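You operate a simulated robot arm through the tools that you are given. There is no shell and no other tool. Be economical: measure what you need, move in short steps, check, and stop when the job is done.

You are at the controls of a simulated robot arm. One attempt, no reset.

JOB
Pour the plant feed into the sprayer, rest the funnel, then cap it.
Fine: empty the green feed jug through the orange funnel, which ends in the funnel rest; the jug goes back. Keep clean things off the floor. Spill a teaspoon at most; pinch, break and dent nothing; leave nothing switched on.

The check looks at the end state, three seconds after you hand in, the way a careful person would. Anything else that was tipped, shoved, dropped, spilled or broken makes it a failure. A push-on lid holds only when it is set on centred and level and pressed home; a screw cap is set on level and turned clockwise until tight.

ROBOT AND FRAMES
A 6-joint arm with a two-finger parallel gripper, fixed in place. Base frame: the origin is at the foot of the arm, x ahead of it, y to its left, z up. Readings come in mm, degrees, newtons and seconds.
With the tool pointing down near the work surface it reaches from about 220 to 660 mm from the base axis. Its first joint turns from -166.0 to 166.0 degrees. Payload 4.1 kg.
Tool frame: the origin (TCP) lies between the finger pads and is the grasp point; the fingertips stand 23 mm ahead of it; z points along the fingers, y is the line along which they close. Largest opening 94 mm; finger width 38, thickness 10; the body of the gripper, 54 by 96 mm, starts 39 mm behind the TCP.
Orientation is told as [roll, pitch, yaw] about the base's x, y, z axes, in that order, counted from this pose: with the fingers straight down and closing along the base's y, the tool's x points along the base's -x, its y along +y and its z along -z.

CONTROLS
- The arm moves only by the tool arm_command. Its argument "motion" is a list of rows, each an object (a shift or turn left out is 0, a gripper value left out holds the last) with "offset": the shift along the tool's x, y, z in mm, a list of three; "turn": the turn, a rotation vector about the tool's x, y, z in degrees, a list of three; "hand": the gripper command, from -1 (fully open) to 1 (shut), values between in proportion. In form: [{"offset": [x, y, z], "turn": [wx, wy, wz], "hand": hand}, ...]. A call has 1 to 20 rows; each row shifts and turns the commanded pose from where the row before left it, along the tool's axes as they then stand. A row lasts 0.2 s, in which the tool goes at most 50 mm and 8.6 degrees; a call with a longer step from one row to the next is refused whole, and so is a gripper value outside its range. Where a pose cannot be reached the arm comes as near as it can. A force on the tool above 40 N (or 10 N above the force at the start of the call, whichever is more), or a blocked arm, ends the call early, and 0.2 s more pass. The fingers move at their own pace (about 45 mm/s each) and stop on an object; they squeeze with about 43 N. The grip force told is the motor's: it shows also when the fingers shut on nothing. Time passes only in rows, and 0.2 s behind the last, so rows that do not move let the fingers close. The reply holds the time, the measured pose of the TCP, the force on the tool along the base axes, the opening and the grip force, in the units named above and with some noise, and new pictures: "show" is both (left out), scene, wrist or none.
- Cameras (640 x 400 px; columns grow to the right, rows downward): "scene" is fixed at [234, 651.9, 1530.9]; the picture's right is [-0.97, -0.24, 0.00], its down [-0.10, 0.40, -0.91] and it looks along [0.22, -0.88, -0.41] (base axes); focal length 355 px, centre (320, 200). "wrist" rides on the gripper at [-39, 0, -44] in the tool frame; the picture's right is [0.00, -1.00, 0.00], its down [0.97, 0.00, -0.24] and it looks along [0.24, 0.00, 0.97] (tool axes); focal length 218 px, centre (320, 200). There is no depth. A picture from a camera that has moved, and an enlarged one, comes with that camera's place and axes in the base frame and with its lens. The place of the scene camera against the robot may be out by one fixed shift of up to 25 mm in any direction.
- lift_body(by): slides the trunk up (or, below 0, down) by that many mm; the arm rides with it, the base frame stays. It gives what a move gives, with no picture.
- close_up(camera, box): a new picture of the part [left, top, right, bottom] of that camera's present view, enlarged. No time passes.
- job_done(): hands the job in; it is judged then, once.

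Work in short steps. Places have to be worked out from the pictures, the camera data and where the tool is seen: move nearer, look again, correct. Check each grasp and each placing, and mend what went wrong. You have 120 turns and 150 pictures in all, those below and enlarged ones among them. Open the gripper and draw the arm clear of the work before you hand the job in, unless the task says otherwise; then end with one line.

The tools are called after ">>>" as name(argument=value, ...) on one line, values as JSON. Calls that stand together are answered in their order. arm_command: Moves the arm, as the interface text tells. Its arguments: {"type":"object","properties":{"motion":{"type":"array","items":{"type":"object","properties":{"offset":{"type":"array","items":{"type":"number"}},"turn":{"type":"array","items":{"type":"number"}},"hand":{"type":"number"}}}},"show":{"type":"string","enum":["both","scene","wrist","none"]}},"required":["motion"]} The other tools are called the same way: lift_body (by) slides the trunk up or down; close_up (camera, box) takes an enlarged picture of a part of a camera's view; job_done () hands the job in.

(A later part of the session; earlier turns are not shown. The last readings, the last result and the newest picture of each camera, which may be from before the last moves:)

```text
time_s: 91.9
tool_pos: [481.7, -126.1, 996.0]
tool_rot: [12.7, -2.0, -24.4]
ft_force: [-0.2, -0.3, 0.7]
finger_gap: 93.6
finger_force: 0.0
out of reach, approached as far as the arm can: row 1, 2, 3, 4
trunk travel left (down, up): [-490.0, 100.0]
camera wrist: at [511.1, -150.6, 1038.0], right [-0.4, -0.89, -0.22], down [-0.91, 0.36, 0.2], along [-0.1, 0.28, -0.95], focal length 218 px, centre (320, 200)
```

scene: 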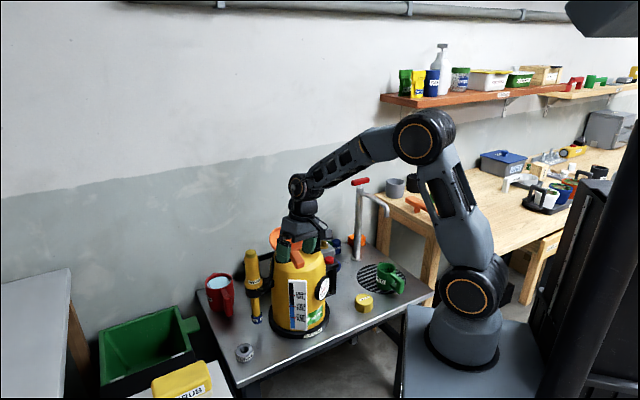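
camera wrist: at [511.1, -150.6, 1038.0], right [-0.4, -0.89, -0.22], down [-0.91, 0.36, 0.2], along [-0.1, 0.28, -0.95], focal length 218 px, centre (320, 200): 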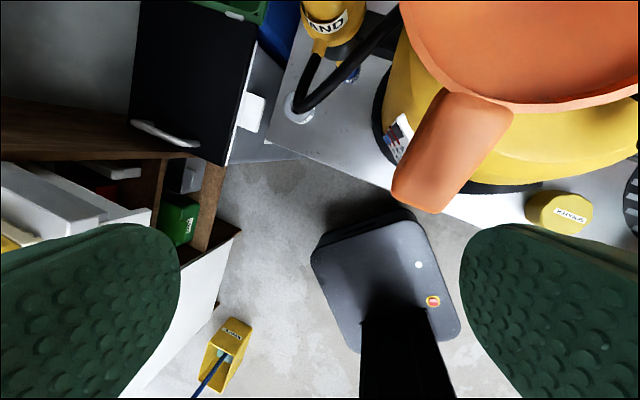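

All residual error is sideways tilt, which suggests a wrist joint pinned at its limit in a flipped branch. I'll unwind it in clear air by leaning the tool sideways (+y), swinging to horizontal around that side, and then checking. First I move away from the funnel and up.

>>> arm_command(motion=[{"offset": [16, 36, -20]}, {"offset": [16, 36, -20]}, {"offset": [0, 10, -10]}, {"turn": [-8, 0, 0]}, {"turn": [-8, 0, 0]}, {"turn": [-8, 0, 0]}, {"turn": [-8, 0, 0]}, {"turn": [-8, 0, 0]}, {}], show="scene")

```text
time_s: 93.9
tool_pos: [445.6, -111.7, 1018.2]
tool_rot: [50.6, -1.6, -24.7]
ft_force: [0.2, -0.3, -0.2]
finger_gap: 94.0
finger_force: 0.1
out of reach, approached as far as the arm can: row 1, 2, 3
trunk travel left (down, up): [-490.0, 100.0]
```

scene: 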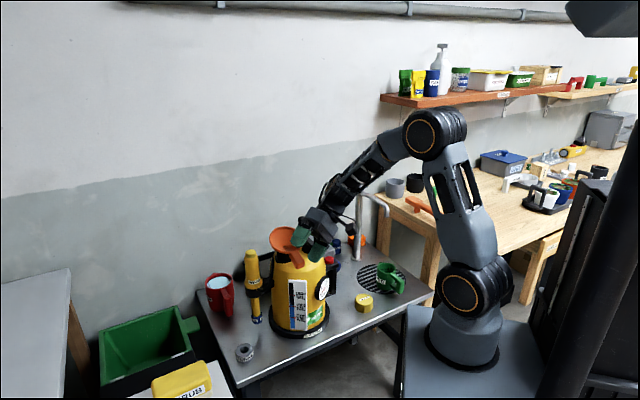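

No limit flags while leaning, consistent with that diagnosis. I shift clear to +y and up, then swing around to horizontal.

>>> arm_command(motion=[{"offset": [8, 27, 12]}, {"offset": [8, 27, 12]}, {"turn": [0, -4.8, -6.4]}, {"turn": [0, -4.8, -6.4]}, {"turn": [0, -4.8, -6.4]}, {"turn": [0, -4.8, -6.4]}, {"turn": [0, -4.8, -6.4]}, {"turn": [0, -4.8, -6.4]}, {"turn": [0, -4.8, -6.4]}, {"turn": [0, -4.8, -6.4]}, {"turn": [0, -4.8, -6.4]}, {"turn": [0, -4.8, -6.4]}, {"turn": [0, -4.8, -6.4]}, {}], show="both")

```text
time_s: 96.9
tool_pos: [451.4, -58.5, 1043.9]
tool_rot: [-29.9, -87.4, 58.2]
ft_force: [-0.8, -0.3, 0.2]
finger_gap: 94.0
finger_force: 0.1
trunk travel left (down, up): [-490.0, 100.0]
camera wrist: at [413.2, -76.3, 1083.6], right [0.48, -0.88, 0.02], down [-0.23, -0.15, -0.96], along [0.85, 0.45, -0.28], focal length 218 px, centre (320, 200)
```

scene: 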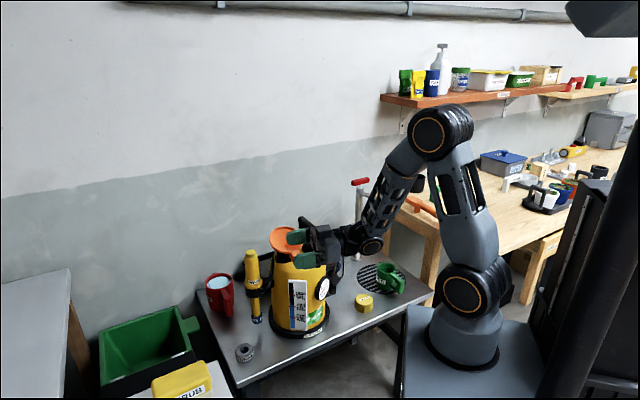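
wrist: 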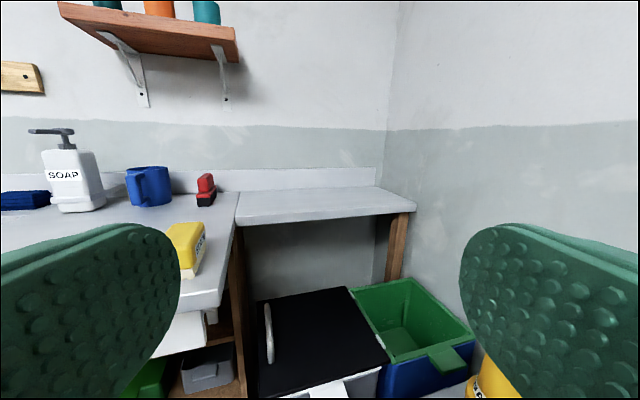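

That worked with no limits hit. I yaw back to the radial direction and pitch the fingers down.

>>> arm_command(motion=[{"turn": [7.2, 0, 0]}, {"turn": [7.2, 0, 0]}, {"turn": [7.2, 0, 0]}, {"turn": [7.2, 0, 0]}, {"turn": [7.2, 0, 0]}, {"turn": [0, 8.1, 0]}, {"turn": [0, 8.1, 0]}, {"turn": [0, 8.1, 0]}, {"turn": [0, 8.1, 0]}, {"turn": [0, 8.1, 0]}, {"turn": [0, 8.1, 0]}, {"turn": [0, 8.1, 0]}, {"turn": [0, 8.1, 0]}, {"turn": [0, 8.1, 0]}, {"turn": [0, 8.1, 0]}, {"turn": [0, 8.1, 0]}, {}], show="wrist")

```text
time_s: 100.5
tool_pos: [486.2, -69.9, 1041.4]
tool_rot: [-2.2, 0.4, -7.5]
ft_force: [0.0, -0.9, -0.1]
finger_gap: 93.9
finger_force: 0.1
out of reach, approached as far as the arm can: row 2, 3, 4, 5
trunk travel left (down, up): [-490.0, 100.0]
camera wrist: at [525.4, -73.2, 1084.9], right [-0.13, -0.99, 0.04], down [-0.96, 0.14, 0.25], along [-0.25, -0.01, -0.97], focal length 218 px, centre (320, 200)
```

wrist: 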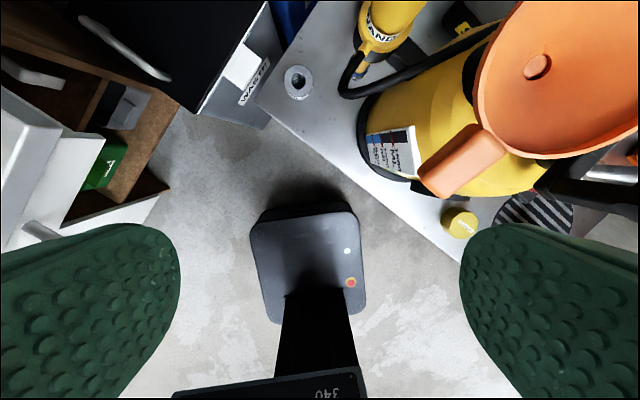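

The tool now points down properly. The tab runs from ≈(515,-187,945) to ≈(484,-158,925), so I yaw to -43° and hover over it at (496,-169).

>>> arm_command(motion=[{"turn": [-2.2, 0, 0]}, {"turn": [0, 0, 7.1]}, {"turn": [0, 0, 7.1]}, {"turn": [0, 0, 7.1]}, {"turn": [0, 0, 7.1]}, {"turn": [0, 0, 7.1]}, {"offset": [-25, -22, 0]}, {"offset": [-25, -22, 0]}, {"offset": [-25, -22, 0], "hand": -0.4}, {}], show="both")

```text
time_s: 102.7
tool_pos: [496.0, -169.1, 1043.1]
tool_rot: [-0.3, 0.2, -43.0]
ft_force: [-0.3, -0.5, 0.4]
finger_gap: 65.7
finger_force: 0.0
trunk travel left (down, up): [-490.0, 100.0]
camera wrist: at [524.5, -195.7, 1085.0], right [-0.68, -0.73, 0.0], down [-0.71, 0.66, 0.24], along [-0.18, 0.16, -0.97], focal length 218 px, centre (320, 200)
```

scene: 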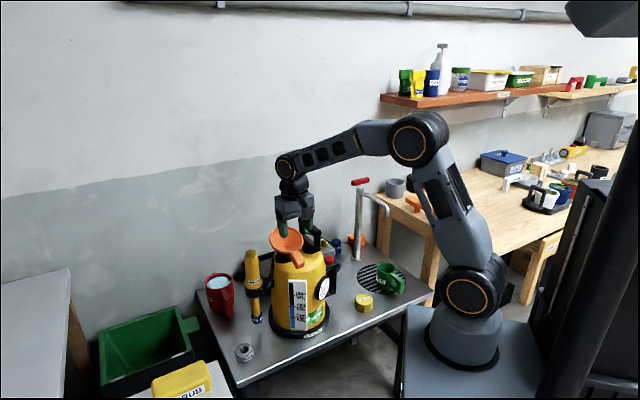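
wrist: 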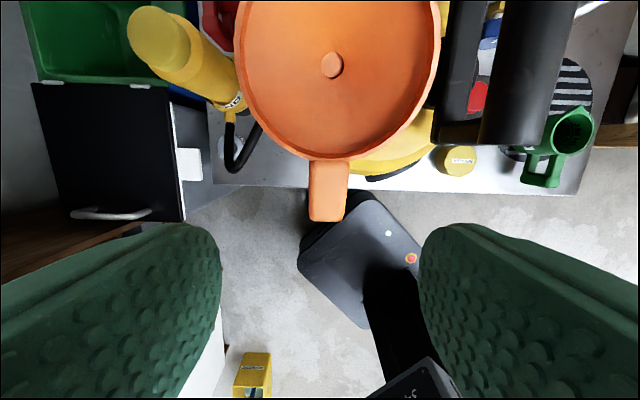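

Control is precise again. The tab centre line is 5–6 mm to the tool's -y side, so I correct and descend to z≈960 first, then look.

>>> arm_command(motion=[{"offset": [1.6, -5.6, 25]}, {"offset": [0, 0, 30]}, {"offset": [0, 0, 25]}, {}], show="both")

>>> close_up(camera="scene", box=[255, 195, 345, 285])

```text
time_s: 103.7
tool_pos: [492.5, -172.3, 961.1]
tool_rot: [-0.3, 0.1, -43.0]
ft_force: [-0.3, -0.2, 0.2]
finger_gap: 65.7
finger_force: 0.1
trunk travel left (down, up): [-490.0, 100.0]
camera wrist: at [520.0, -198.4, 1005.0], right [-0.68, -0.73, 0.0], down [-0.71, 0.66, 0.24], along [-0.18, 0.16, -0.97], focal length 218 px, centre (320, 200)
```

scene: 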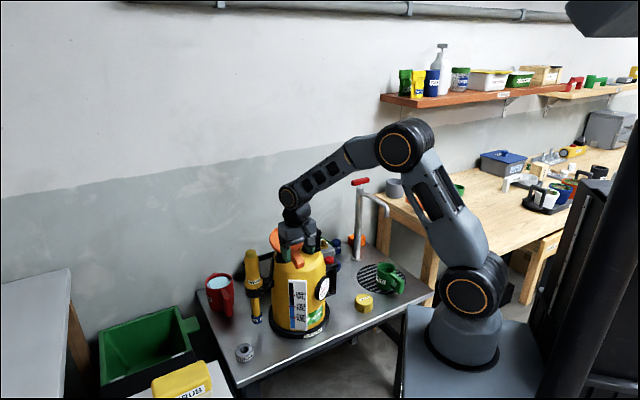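
wrist: 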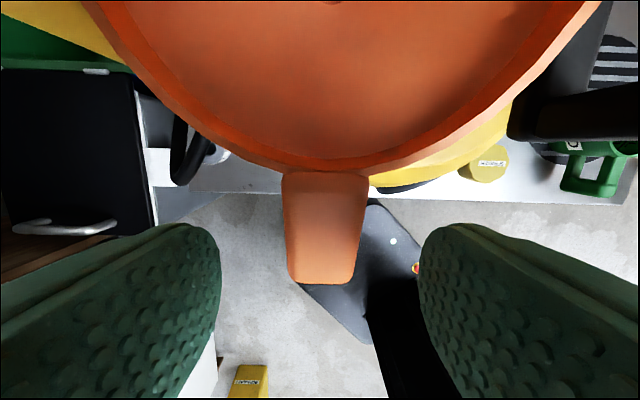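

```text
4.44 times, centred on (300, 240) of scene
camera zoom: at [234.0, 651.9, 1530.9], right [-0.97, -0.24, 0.0], down [-0.1, 0.4, -0.91], along [0.22, -0.88, -0.41], focal length 1577 px, centre (409, 22)
```

zoom: 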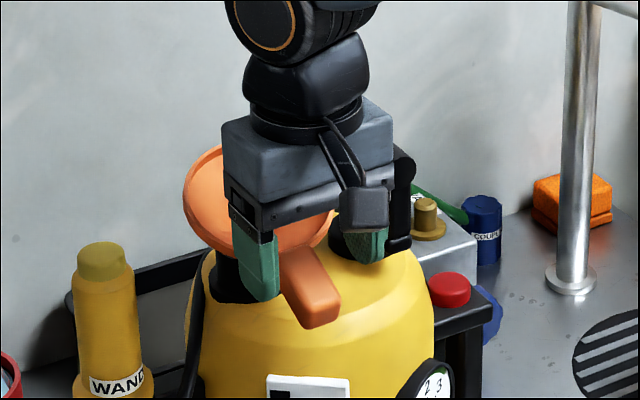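

The tab top slopes from z≈940 to 928, so the grip height is ≈927. I descend 34 mm with a 1 mm sideways trim, then close.

>>> arm_command(motion=[{"offset": [0, -1.3, 14]}, {"offset": [0, 0, 12]}, {"offset": [0, 0, 8]}, {}, {"hand": 0}, {"hand": 0.3}, {"hand": 0.6}, {"hand": 1}, {"hand": 1}, {"hand": 1}], show="both")

>>> close_up(camera="scene", box=[255, 195, 345, 285])

```text
time_s: 105.9
tool_pos: [490.0, -173.8, 927.8]
tool_rot: [-0.3, 0.0, -42.9]
ft_force: [-2.0, -3.1, 1.3]
finger_gap: 27.3
finger_force: 42.6
trunk travel left (down, up): [-490.0, 100.0]
camera wrist: at [517.9, -199.0, 970.4], right [-0.68, -0.73, 0.0], down [-0.71, 0.66, 0.24], along [-0.18, 0.16, -0.97], focal length 218 px, centre (320, 200)
```

scene: 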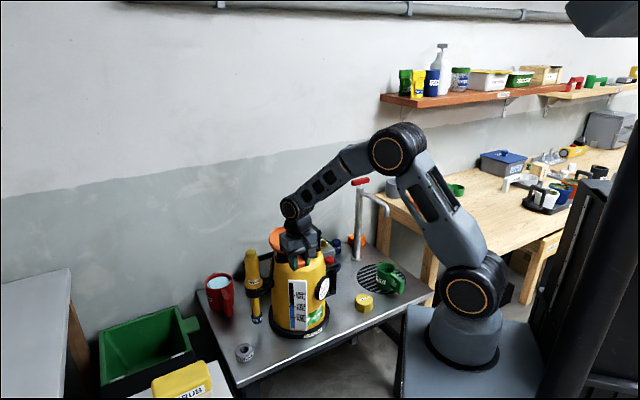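
wrist: 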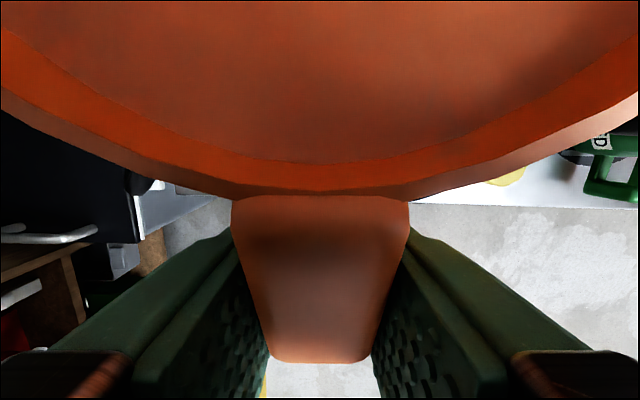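

```text
4.44 times, centred on (300, 240) of scene
camera zoom: at [234.0, 651.9, 1530.9], right [-0.97, -0.24, 0.0], down [-0.1, 0.4, -0.91], along [0.22, -0.88, -0.41], focal length 1577 px, centre (409, 22)
```

zoom: 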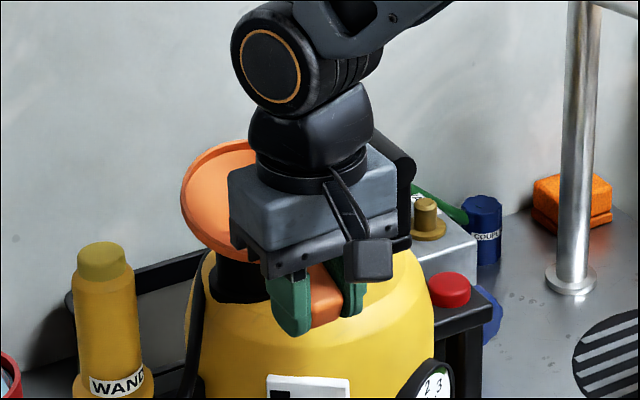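

The tab is gripped (27 mm). I lift gently 12 mm straight up and watch the forces.

>>> arm_command(motion=[{"offset": [0, 0, -3]}, {"offset": [0, 0, -3]}, {"offset": [0, 0, -3]}, {"offset": [0, 0, -3]}, {}], show="scene")

>>> close_up(camera="scene", box=[255, 195, 345, 285])

```text
time_s: 107.1
tool_pos: [493.3, -174.4, 941.5]
tool_rot: [-0.2, 0.1, -43.1]
ft_force: [-3.1, -1.6, -0.5]
finger_gap: 27.4
finger_force: 43.0
trunk travel left (down, up): [-490.0, 100.0]
```

scene: 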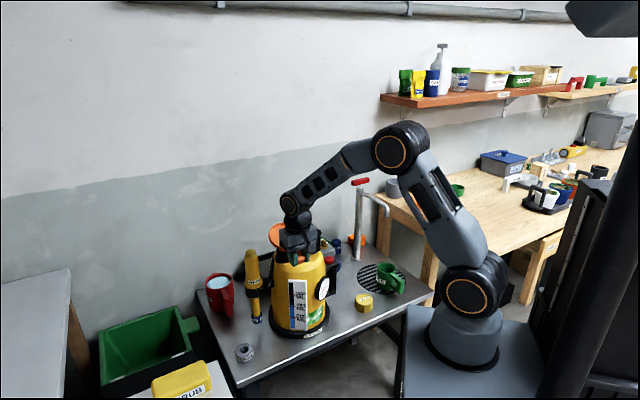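

```text
4.44 times, centred on (300, 240) of scene
camera zoom: at [234.0, 651.9, 1530.9], right [-0.97, -0.24, 0.0], down [-0.1, 0.4, -0.91], along [0.22, -0.88, -0.41], focal length 1577 px, centre (409, 22)
```

zoom: 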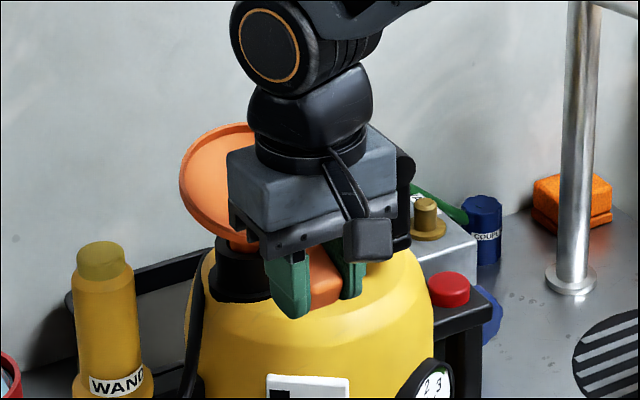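

It rises freely with about 3 N. I continue up along the funnel's leaning axis until the stem is out.

>>> arm_command(motion=[{"offset": [1.2, 0, -5]}, {"offset": [1.2, 0, -5]}, {"offset": [1.2, 0, -5]}, {"offset": [1.2, 0, -5]}, {"offset": [1.2, 0, -6]}, {"offset": [1.2, 0, -6]}, {"offset": [0, 0, -8]}, {"offset": [0, 0, -10]}, {"offset": [0, 0, -10]}, {}], show="scene")

>>> close_up(camera="scene", box=[245, 175, 345, 265])

```text
time_s: 109.3
tool_pos: [486.4, -170.1, 1000.7]
tool_rot: [-0.3, 0.1, -43.0]
ft_force: [0.6, -0.7, 0.0]
finger_gap: 27.2
finger_force: 43.3
trunk travel left (down, up): [-490.0, 100.0]
```

scene: 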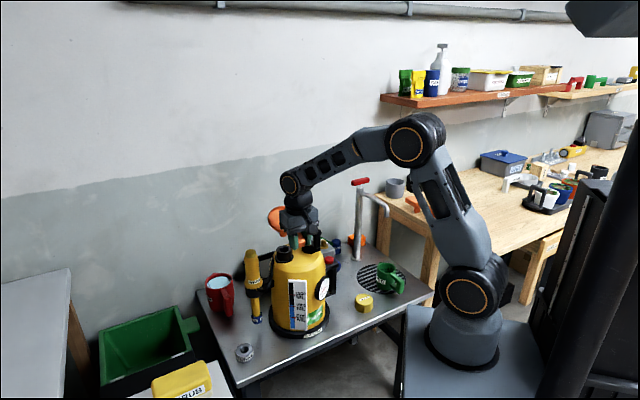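

```text
4.44 times, centred on (295, 220) of scene
camera zoom: at [234.0, 651.9, 1530.9], right [-0.97, -0.24, 0.0], down [-0.1, 0.4, -0.91], along [0.22, -0.88, -0.41], focal length 1577 px, centre (431, 111)
```

zoom: 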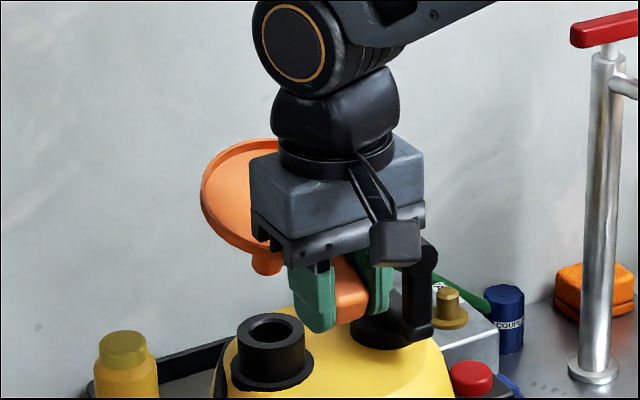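

The funnel is out and the black neck is clear at ≈(560,-238, ~917). I rise, yaw the funnel so its tab faces the base, and level it (+15°) before travelling.

>>> arm_command(motion=[{"offset": [0, 0, -20]}, {"offset": [0, 0, -20]}, {"turn": [0, 0, -6.2]}, {"turn": [0, 0, -6.2]}, {"turn": [0, 0, -6.2]}, {"turn": [0, 0, -6.2]}, {"turn": [0, 0, -6.2]}, {"turn": [0, 0, -6.2]}, {"turn": [0, 5, 0]}, {"turn": [0, 5, 0]}, {"turn": [0, 5, 0]}, {}], show="both")

>>> close_up(camera="scene", box=[245, 165, 345, 265])

```text
time_s: 111.9
tool_pos: [486.6, -170.7, 1039.3]
tool_rot: [-0.1, 15.4, -5.8]
ft_force: [0.6, 0.1, -1.2]
finger_gap: 27.2
finger_force: 42.9
trunk travel left (down, up): [-490.0, 100.0]
camera wrist: at [533.8, -173.2, 1071.2], right [-0.1, -0.99, 0.0], down [-0.87, 0.09, 0.49], along [-0.49, 0.05, -0.87], focal length 218 px, centre (320, 200)
```

scene: 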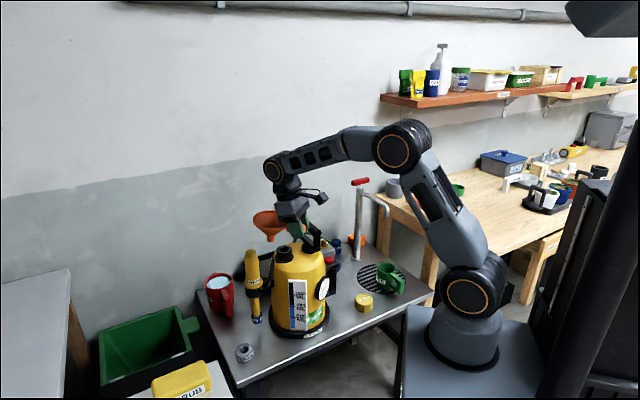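
wrist: 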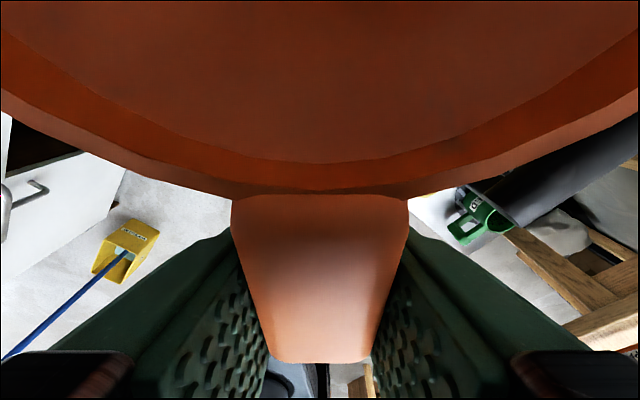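

```text
4.00 times, centred on (295, 215) of scene
camera zoom: at [234.0, 651.9, 1530.9], right [-0.97, -0.24, 0.0], down [-0.1, 0.4, -0.91], along [0.22, -0.88, -0.41], focal length 1420 px, centre (420, 140)
```

zoom: 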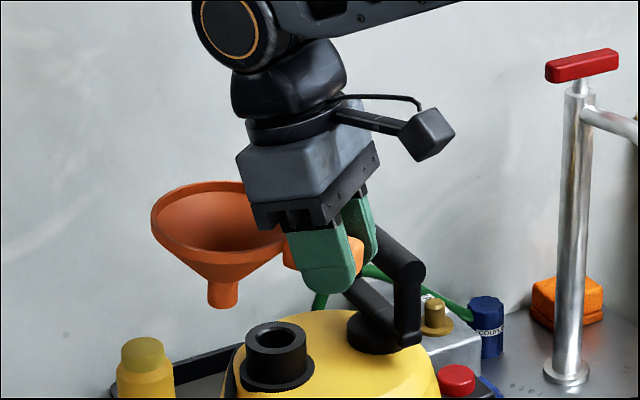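

The funnel hangs level with its short stem pointing straight down, about 63 mm below the TCP. I carry it above the grey rest at ≈(637,-70).

>>> arm_command(motion=[{"offset": [-12.4, 29, -3.4]}, {"offset": [-12.4, 29, -3.4]}, {"offset": [-12.4, 29, -3.4]}, {"offset": [-12.4, 29, -3.4]}, {}], show="none")

>>> lift_body(by=-200)

>>> arm_command(motion=[{}], show="both")

>>> close_up(camera="scene", box=[190, 230, 310, 370])

```text
time_s: 113.1
tool_pos: [548.3, -59.6, 1040.7]
tool_rot: [-0.2, 15.3, -5.9]
ft_force: [0.4, 0.3, -1.1]
finger_gap: 27.2
finger_force: 42.7
trunk travel left (down, up): [-490.0, 100.0]
```

```text
time_s: 115.2
tool_pos: [548.9, -59.9, 840.6]
tool_rot: [-0.1, 15.3, -5.9]
ft_force: [-0.1, -0.1, -1.1]
finger_gap: 27.3
finger_force: 42.7
trunk travel left (down, up): [-290.0, 300.0]
```

```text
time_s: 115.6
tool_pos: [548.5, -59.8, 840.3]
tool_rot: [0.0, 15.3, -5.8]
ft_force: [-1.1, 0.5, 0.0]
finger_gap: 27.1
finger_force: 43.3
trunk travel left (down, up): [-290.0, 300.0]
camera wrist: at [596.6, -64.3, 872.2], right [-0.1, -0.99, 0.0], down [-0.87, 0.09, 0.49], along [-0.48, 0.05, -0.87], focal length 218 px, centre (320, 200)
```

scene: 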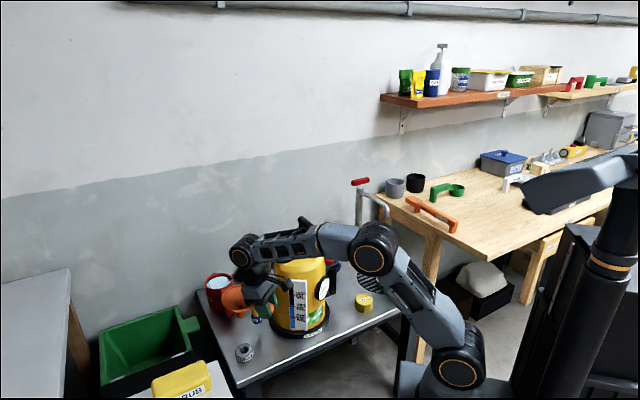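
wrist: 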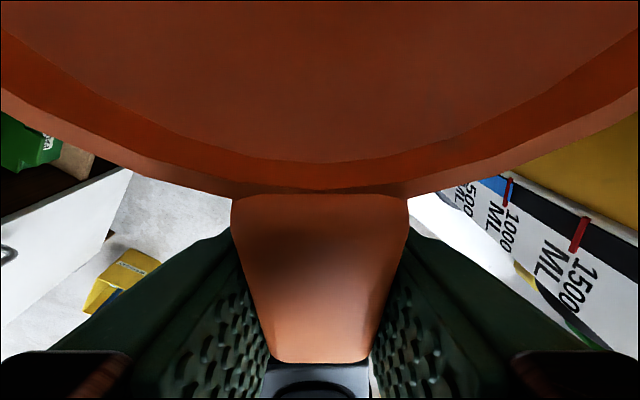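

```text
2.86 times, centred on (250, 300) of scene
camera zoom: at [234.0, 651.9, 1530.9], right [-0.97, -0.24, 0.0], down [-0.1, 0.4, -0.91], along [0.22, -0.88, -0.41], focal length 1014 px, centre (520, -86)
```

zoom: 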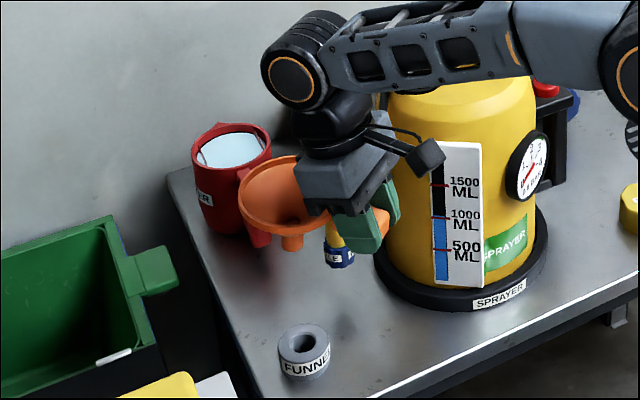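

The stem and ring line up within ~5 mm by projection. I lower 90 mm and refine with an enlarged view.

>>> lift_body(by=-90)

>>> close_up(camera="scene", box=[215, 300, 285, 370])

>>> close_up(camera="scene", box=[190, 260, 310, 370])

```text
time_s: 116.9
tool_pos: [549.0, -60.3, 750.3]
tool_rot: [-0.1, 15.3, -5.7]
ft_force: [0.0, -0.1, -0.3]
finger_gap: 27.3
finger_force: 43.2
trunk travel left (down, up): [-200.0, 390.0]
```

```text
5.71 times, centred on (250, 335) of scene
camera zoom: at [234.0, 651.9, 1530.9], right [-0.97, -0.24, 0.0], down [-0.1, 0.4, -0.91], along [0.22, -0.88, -0.41], focal length 2028 px, centre (720, -571)
```

zoom: 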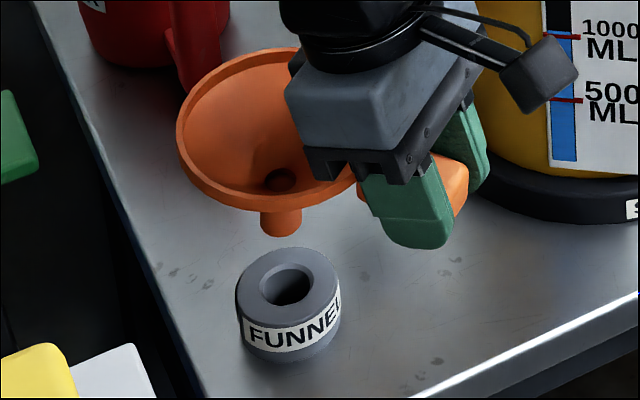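

```text
3.64 times, centred on (250, 315) of scene
camera zoom: at [234.0, 651.9, 1530.9], right [-0.97, -0.24, 0.0], down [-0.1, 0.4, -0.91], along [0.22, -0.88, -0.41], focal length 1291 px, centre (574, -218)
```

zoom: 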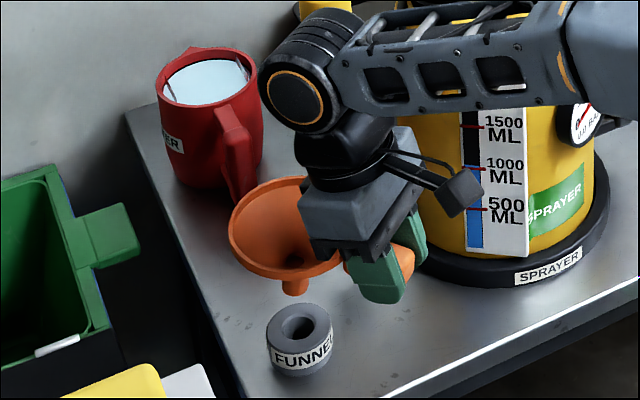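

Ring top ≈ z 645 at (638,-69) and the stem axis ≈ (636.6,-69.2), so they agree within ~2 mm. I lower 34 mm and look again before inserting.

>>> lift_body(by=-34)

>>> close_up(camera="scene", box=[215, 300, 285, 370])

```text
time_s: 117.7
tool_pos: [548.8, -60.0, 717.5]
tool_rot: [-0.1, 15.2, -5.8]
ft_force: [0.3, -0.1, -1.5]
finger_gap: 27.1
finger_force: 43.3
trunk travel left (down, up): [-166.0, 424.0]
```

```text
5.71 times, centred on (250, 335) of scene
camera zoom: at [234.0, 651.9, 1530.9], right [-0.97, -0.24, 0.0], down [-0.1, 0.4, -0.91], along [0.22, -0.88, -0.41], focal length 2028 px, centre (720, -571)
```

zoom: 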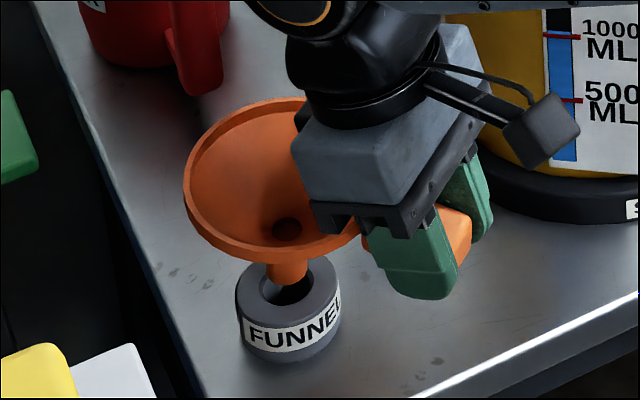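

Columns align and the stem is just above the hole. I lower slowly with the arm in small steps, watching force.

>>> arm_command(motion=[{"offset": [-0.53, 0, 1.93]}, {"offset": [-0.53, 0, 1.93]}, {"offset": [-0.53, 0, 1.93]}, {"offset": [-0.53, 0, 1.93]}, {"offset": [-0.53, 0, 1.93]}, {}], show="none")

>>> close_up(camera="scene", box=[225, 315, 275, 365])

```text
time_s: 119.1
tool_pos: [549.0, -60.8, 707.5]
tool_rot: [0.0, 15.3, -5.9]
ft_force: [0.5, 0.5, -0.3]
finger_gap: 27.3
finger_force: 42.7
trunk travel left (down, up): [-166.0, 424.0]
```

```text
8.00 times, centred on (250, 340) of scene
camera zoom: at [234.0, 651.9, 1530.9], right [-0.97, -0.24, 0.0], down [-0.1, 0.4, -0.91], along [0.22, -0.88, -0.41], focal length 2839 px, centre (880, -920)
```

zoom: 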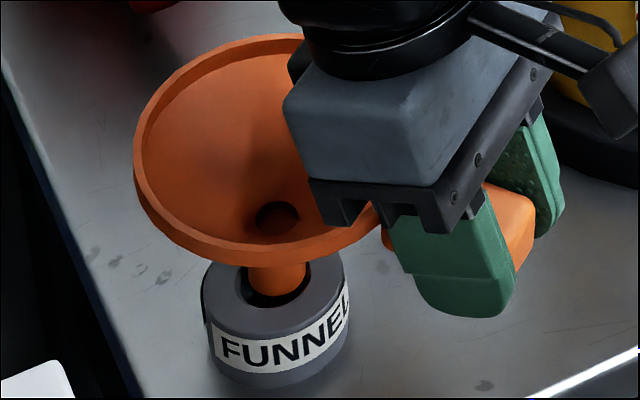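

The stem is entering the hole centrally without force. I continue down 12 mm more.

>>> arm_command(motion=[{"offset": [-0.53, 0, 1.93]}, {"offset": [-0.53, 0, 1.93]}, {"offset": [-0.53, 0, 1.93]}, {"offset": [-0.53, 0, 1.93]}, {"offset": [-0.53, 0, 1.93]}, {"offset": [-0.53, 0, 1.93]}, {}], show="none")

>>> close_up(camera="scene", box=[225, 315, 275, 365])

```text
time_s: 120.7
tool_pos: [547.5, -61.2, 696.9]
tool_rot: [-0.2, 15.3, -5.8]
ft_force: [-3.3, 11.8, 2.5]
finger_gap: 27.3
finger_force: 43.0
trunk travel left (down, up): [-166.0, 424.0]
```

```text
8.00 times, centred on (250, 340) of scene
camera zoom: at [234.0, 651.9, 1530.9], right [-0.97, -0.24, 0.0], down [-0.1, 0.4, -0.91], along [0.22, -0.88, -0.41], focal length 2839 px, centre (880, -920)
```

zoom: 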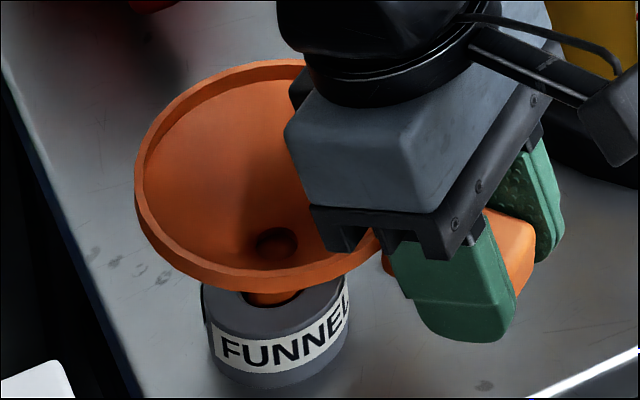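

There's a side force of +12 N in y, so the stem touches the hole wall. I shift +1.5 mm in tool y to relieve it.

>>> arm_command(motion=[{"offset": [0.3, 1.0, 0]}, {"offset": [0.3, 0.8, 0]}, {}], show="none")

```text
time_s: 121.5
tool_pos: [547.9, -58.6, 695.7]
tool_rot: [-0.2, 15.3, -5.8]
ft_force: [-0.5, 0.6, -0.8]
finger_gap: 27.1
finger_force: 42.8
trunk travel left (down, up): [-166.0, 424.0]
```

Side force is gone. I continue down in small steps.

>>> arm_command(motion=[{"offset": [-0.4, 0.2, 1.5]}, {"offset": [-0.4, 0, 1.5]}, {"offset": [-0.4, 0, 1.5]}, {}], show="none")

>>> close_up(camera="scene", box=[225, 315, 275, 365])

```text
time_s: 122.5
tool_pos: [546.8, -57.9, 690.6]
tool_rot: [-0.1, 15.4, -5.8]
ft_force: [0.1, 0.6, -0.6]
finger_gap: 27.3
finger_force: 43.5
trunk travel left (down, up): [-166.0, 424.0]
```

```text
8.00 times, centred on (250, 340) of scene
camera zoom: at [234.0, 651.9, 1530.9], right [-0.97, -0.24, 0.0], down [-0.1, 0.4, -0.91], along [0.22, -0.88, -0.41], focal length 2839 px, centre (880, -920)
```

zoom: 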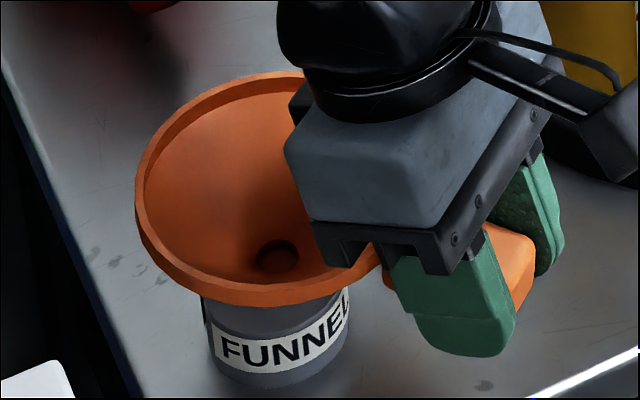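

Still free; I go on to seating contact.

>>> arm_command(motion=[{"offset": [-0.4, 0, 1.5]}, {"offset": [-0.4, 0, 1.5]}, {"offset": [-0.4, 0, 1.5]}, {"offset": [-0.4, 0, 1.5]}, {}], show="none")

>>> close_up(camera="scene", box=[225, 315, 275, 365])

```text
time_s: 123.7
tool_pos: [548.2, -58.0, 684.8]
tool_rot: [-0.2, 15.1, -5.8]
ft_force: [4.3, 0.8, 4.5]
finger_gap: 27.4
finger_force: 43.1
trunk travel left (down, up): [-166.0, 424.0]
```

```text
8.00 times, centred on (250, 340) of scene
camera zoom: at [234.0, 651.9, 1530.9], right [-0.97, -0.24, 0.0], down [-0.1, 0.4, -0.91], along [0.22, -0.88, -0.41], focal length 2839 px, centre (880, -920)
```

zoom: 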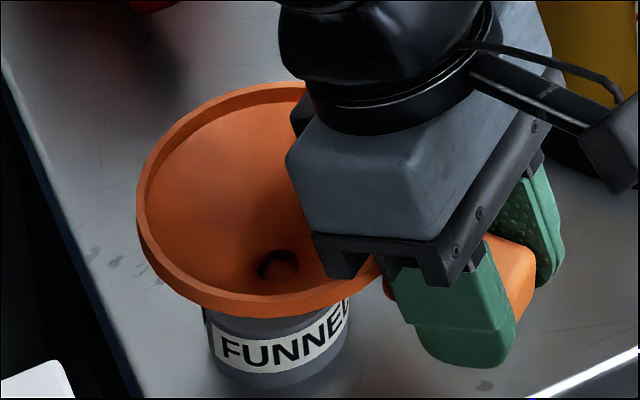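

Seated (4–5 N). I relieve slightly, then open just a little to see how it settles.

>>> arm_command(motion=[{"offset": [-0.6, 0, -0.5]}, {}, {"hand": 0.4}, {"hand": 0.36}, {"hand": 0.33}, {"hand": 0.3}, {}], show="wrist")

>>> close_up(camera="scene", box=[215, 305, 285, 375])

```text
time_s: 125.3
tool_pos: [549.0, -57.7, 685.8]
tool_rot: [-0.1, 15.3, -5.7]
ft_force: [-1.1, 0.3, 0.6]
finger_gap: 32.9
finger_force: 0.0
trunk travel left (down, up): [-166.0, 424.0]
camera wrist: at [597.2, -62.8, 716.4], right [-0.1, -0.99, 0.0], down [-0.87, 0.09, 0.49], along [-0.48, 0.05, -0.87], focal length 218 px, centre (320, 200)
```

wrist: 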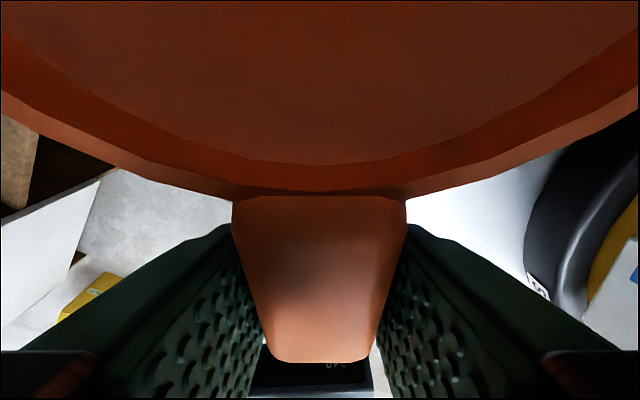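

```text
5.71 times, centred on (250, 340) of scene
camera zoom: at [234.0, 651.9, 1530.9], right [-0.97, -0.24, 0.0], down [-0.1, 0.4, -0.91], along [0.22, -0.88, -0.41], focal length 2028 px, centre (720, -600)
```

zoom: 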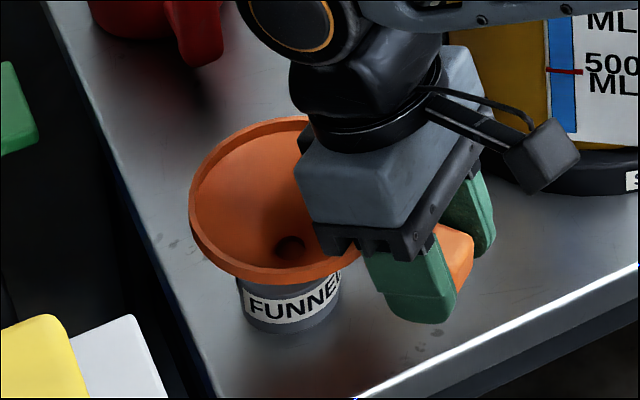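

The funnel stands level by itself. I open wider and retreat along the tool axis, the reverse of how it was approached.

>>> arm_command(motion=[{"hand": 0}, {"hand": -0.3}, {"hand": -0.3}, {"offset": [0, 0, -10]}, {"offset": [0, 0, -15]}, {"offset": [0, 0, -20]}, {"offset": [0, 0, -25]}, {"offset": [0, 0, -30]}, {}], show="both")

>>> close_up(camera="scene", box=[195, 265, 315, 375])

```text
time_s: 127.3
tool_pos: [573.3, -62.3, 780.2]
tool_rot: [0.0, 15.3, -5.8]
ft_force: [0.7, -0.2, -0.3]
finger_gap: 61.1
finger_force: 0.0
trunk travel left (down, up): [-166.0, 424.0]
camera wrist: at [622.4, -64.7, 812.5], right [-0.1, -0.99, 0.0], down [-0.87, 0.09, 0.49], along [-0.49, 0.05, -0.87], focal length 218 px, centre (320, 200)
```

scene: 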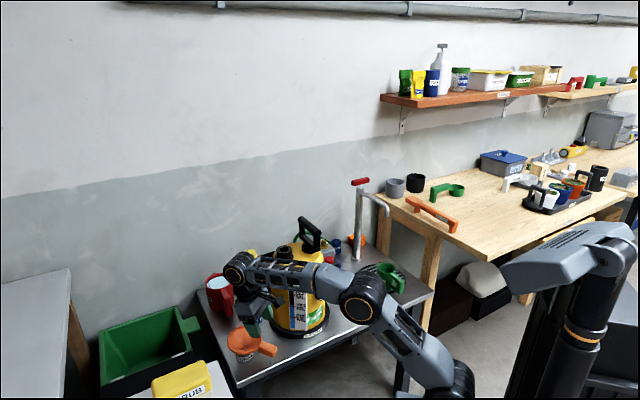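
wrist: 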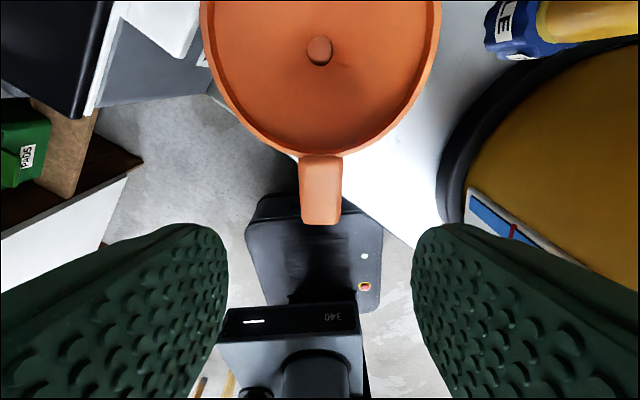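

```text
3.64 times, centred on (255, 320) of scene
camera zoom: at [234.0, 651.9, 1530.9], right [-0.97, -0.24, 0.0], down [-0.1, 0.4, -0.91], along [0.22, -0.88, -0.41], focal length 1291 px, centre (556, -236)
```

zoom: 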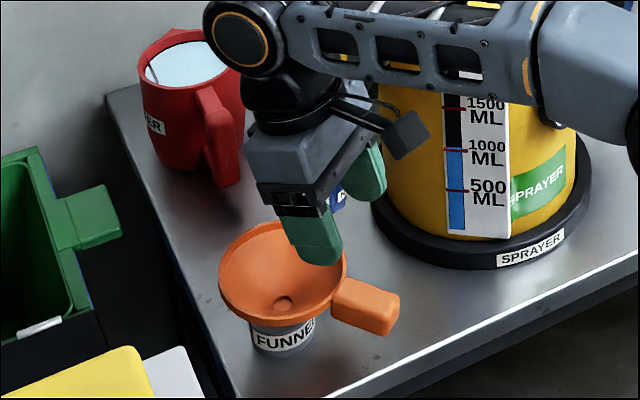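

The funnel rests securely. I rise clear with the trunk, straighten the tool and look.

>>> lift_body(by=280)

>>> arm_command(motion=[{"turn": [0, -5.1, 0]}, {"turn": [0, -5.1, 0]}, {"turn": [0, -5.1, 0], "hand": -1}, {"turn": [0, 0, 6]}, {"turn": [0, 0, 6]}, {"turn": [0, 0, 6]}, {}], show="wrist")

>>> close_up(camera="scene", box=[190, 215, 350, 375])

```text
time_s: 130.1
tool_pos: [574.1, -59.7, 1061.7]
tool_rot: [-0.1, 15.3, -5.8]
ft_force: [0.2, -0.4, 0.1]
finger_gap: 60.9
finger_force: 0.1
trunk travel left (down, up): [-446.0, 144.0]
```

```text
time_s: 131.7
tool_pos: [573.9, -61.5, 1060.9]
tool_rot: [-0.1, -0.1, -23.9]
ft_force: [0.0, 0.5, -0.1]
finger_gap: 94.1
finger_force: 0.2
trunk travel left (down, up): [-446.0, 144.0]
camera wrist: at [608.8, -75.8, 1104.1], right [-0.4, -0.91, 0.0], down [-0.89, 0.39, 0.24], along [-0.22, 0.09, -0.97], focal length 218 px, centre (320, 200)
```

wrist: 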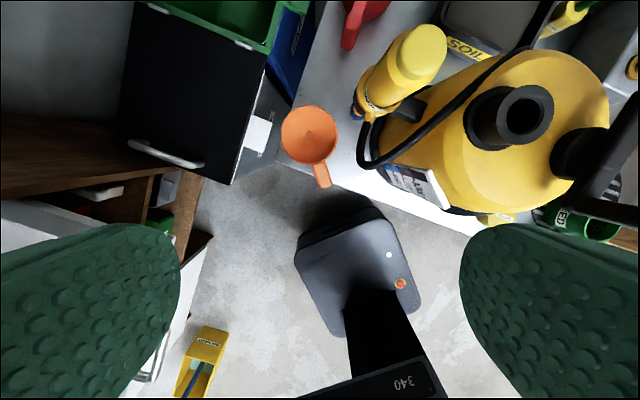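

```text
2.50 times, centred on (270, 295) of scene
camera zoom: at [234.0, 651.9, 1530.9], right [-0.97, -0.24, 0.0], down [-0.1, 0.4, -0.91], along [0.22, -0.88, -0.41], focal length 887 px, centre (445, -38)
```

zoom: 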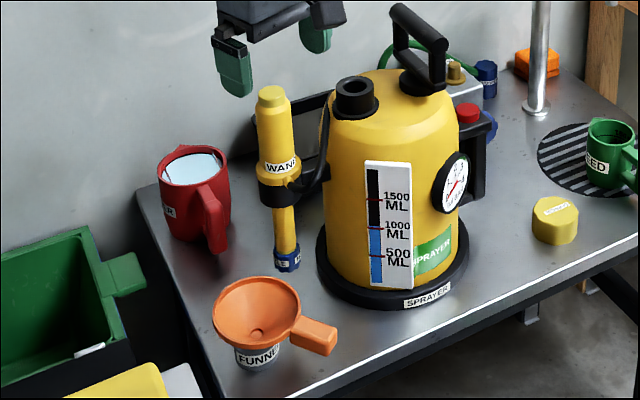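

Funnel upright, nothing disturbed. I move over the sprayer neck to measure it from above.

>>> arm_command(motion=[{"offset": [-4.3, -42.8, 0]}, {"offset": [-4.3, -42.8, 0]}, {"offset": [-4.3, -42.8, 0]}, {"offset": [-4.3, -42.8, 0]}, {}], show="wrist")

>>> close_up(camera="wrist", box=[220, 50, 500, 230])

```text
time_s: 132.9
tool_pos: [521.0, -223.4, 1063.1]
tool_rot: [-0.2, -0.1, -23.7]
ft_force: [0.7, 0.1, -0.1]
finger_gap: 94.0
finger_force: 0.1
trunk travel left (down, up): [-446.0, 144.0]
camera wrist: at [555.4, -238.7, 1106.0], right [-0.4, -0.92, 0.0], down [-0.89, 0.39, 0.24], along [-0.22, 0.09, -0.97], focal length 218 px, centre (320, 200)
```

wrist: 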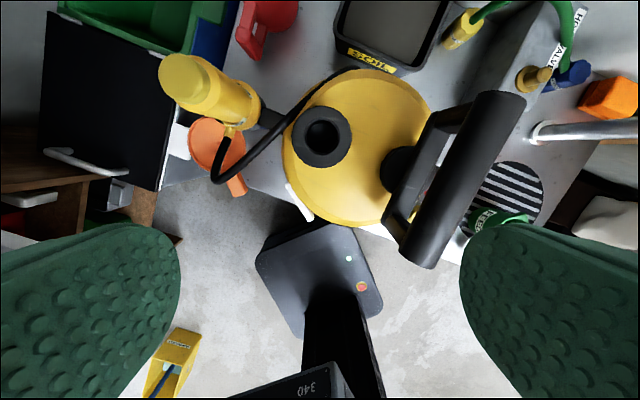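

```text
2.22 times, centred on (360, 140) of wrist
camera zoom: at [555.4, -238.7, 1106.0], right [-0.4, -0.92, 0.0], down [-0.89, 0.39, 0.24], along [-0.22, 0.09, -0.97], focal length 485 px, centre (231, 333)
```

zoom: 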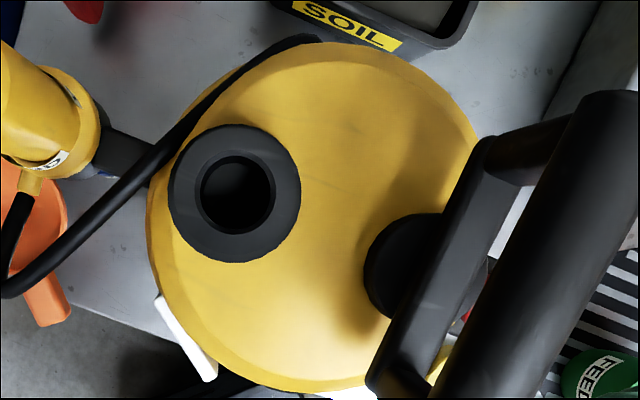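

Neck axis ≈ (562.5,-245), top z ≈ 912. Now I travel at safe height to above the cap at ≈(315,-378).

>>> arm_command(motion=[{"offset": [20.9, -37.6, 0]}, {"offset": [20.9, -37.6, 0]}, {"offset": [20.9, -37.6, 0]}, {"offset": [20.9, -37.6, 0]}, {"offset": [20.9, -37.6, 0]}, {"offset": [20.9, -37.6, 0]}, {}], show="none")

```text
time_s: 134.5
tool_pos: [314.3, -381.7, 1061.7]
tool_rot: [-0.1, -0.1, -23.9]
ft_force: [-0.4, 0.0, -0.8]
finger_gap: 93.9
finger_force: 0.1
trunk travel left (down, up): [-446.0, 144.0]
```

Exact. I lower the trunk 300 mm above the cap and look.

>>> lift_body(by=-300)

>>> arm_command(motion=[{}], show="both")

>>> close_up(camera="wrist", box=[240, 180, 400, 300])

```text
time_s: 137.5
tool_pos: [315.0, -381.1, 761.3]
tool_rot: [-0.1, -0.1, -23.8]
ft_force: [-0.2, 0.2, -0.9]
finger_gap: 93.8
finger_force: 0.0
trunk travel left (down, up): [-146.0, 444.0]
```

```text
time_s: 137.9
tool_pos: [314.8, -381.9, 761.4]
tool_rot: [-0.1, 0.0, -23.8]
ft_force: [0.6, 0.5, -1.3]
finger_gap: 94.0
finger_force: 0.0
trunk travel left (down, up): [-146.0, 444.0]
camera wrist: at [349.7, -396.7, 804.4], right [-0.4, -0.92, 0.0], down [-0.89, 0.39, 0.24], along [-0.22, 0.09, -0.97], focal length 218 px, centre (320, 200)
```

scene: 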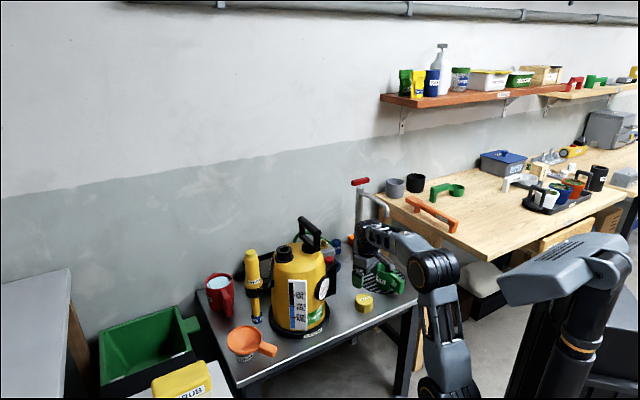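
wrist: 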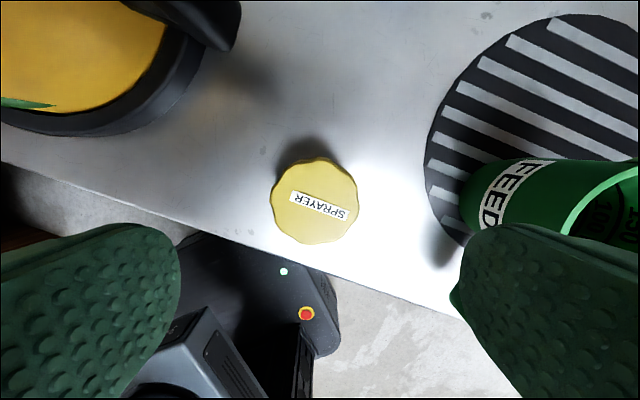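

```text
3.33 times, centred on (320, 240) of wrist
camera zoom: at [349.7, -396.7, 804.4], right [-0.4, -0.92, 0.0], down [-0.89, 0.39, 0.24], along [-0.22, 0.09, -0.97], focal length 728 px, centre (320, 67)
```

zoom: 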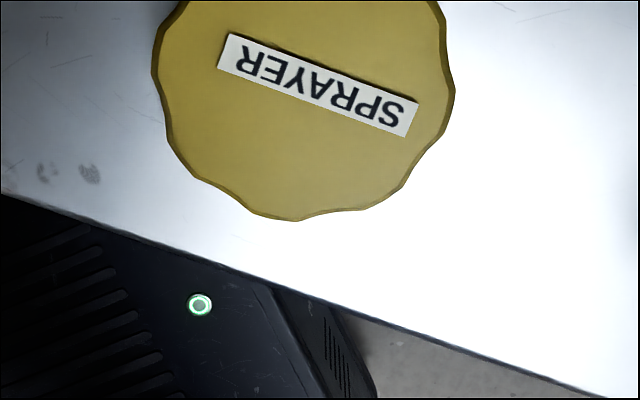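

Cap centre (315,-378), top z≈652.5, Ø≈63, height≈31. I descend to TCP z 655 so the tips grip its upper 20 mm, then close.

>>> arm_command(motion=[{"offset": [1.4, 3.6, 30]}, {"offset": [0, 0, 30]}, {"offset": [0, 0, 25]}, {"offset": [0, 0, 15]}, {"offset": [0, 0, 6]}, {}, {"hand": -0.4}, {"hand": -0.3}, {"hand": 0}, {"hand": 1}, {"hand": 1}, {}], show="both")

>>> close_up(camera="scene", box=[340, 250, 410, 320])

```text
time_s: 140.5
tool_pos: [315.7, -377.4, 654.8]
tool_rot: [-0.1, -0.1, -23.8]
ft_force: [0.1, -0.2, -0.8]
finger_gap: 64.3
finger_force: 42.8
trunk travel left (down, up): [-146.0, 444.0]
camera wrist: at [349.6, -391.9, 698.2], right [-0.4, -0.92, 0.0], down [-0.89, 0.39, 0.24], along [-0.22, 0.09, -0.97], focal length 218 px, centre (320, 200)
```

scene: 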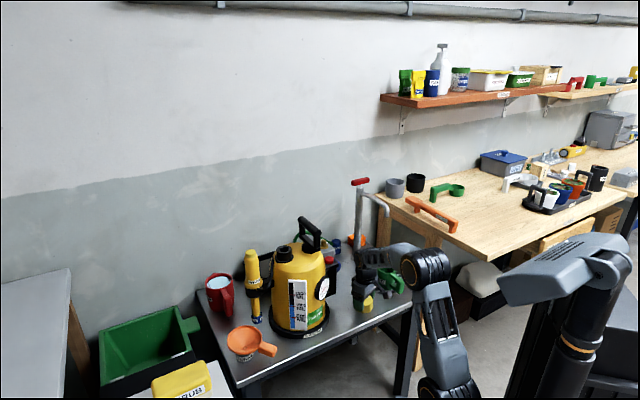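
wrist: 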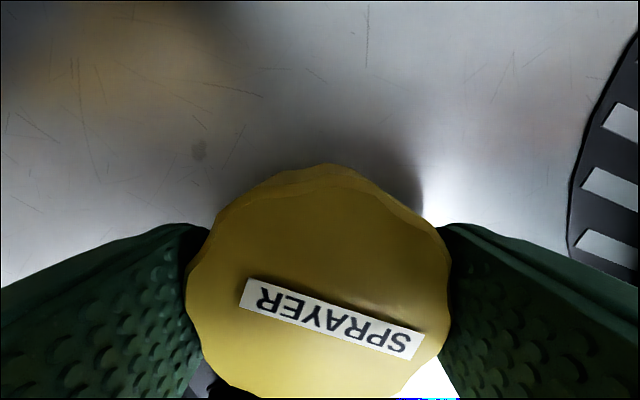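

```text
5.71 times, centred on (375, 285) of scene
camera zoom: at [234.0, 651.9, 1530.9], right [-0.97, -0.24, 0.0], down [-0.1, 0.4, -0.91], along [0.22, -0.88, -0.41], focal length 2028 px, centre (6, -286)
```

zoom: 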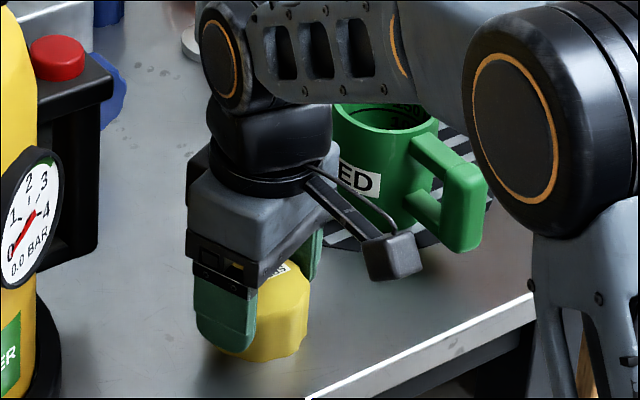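

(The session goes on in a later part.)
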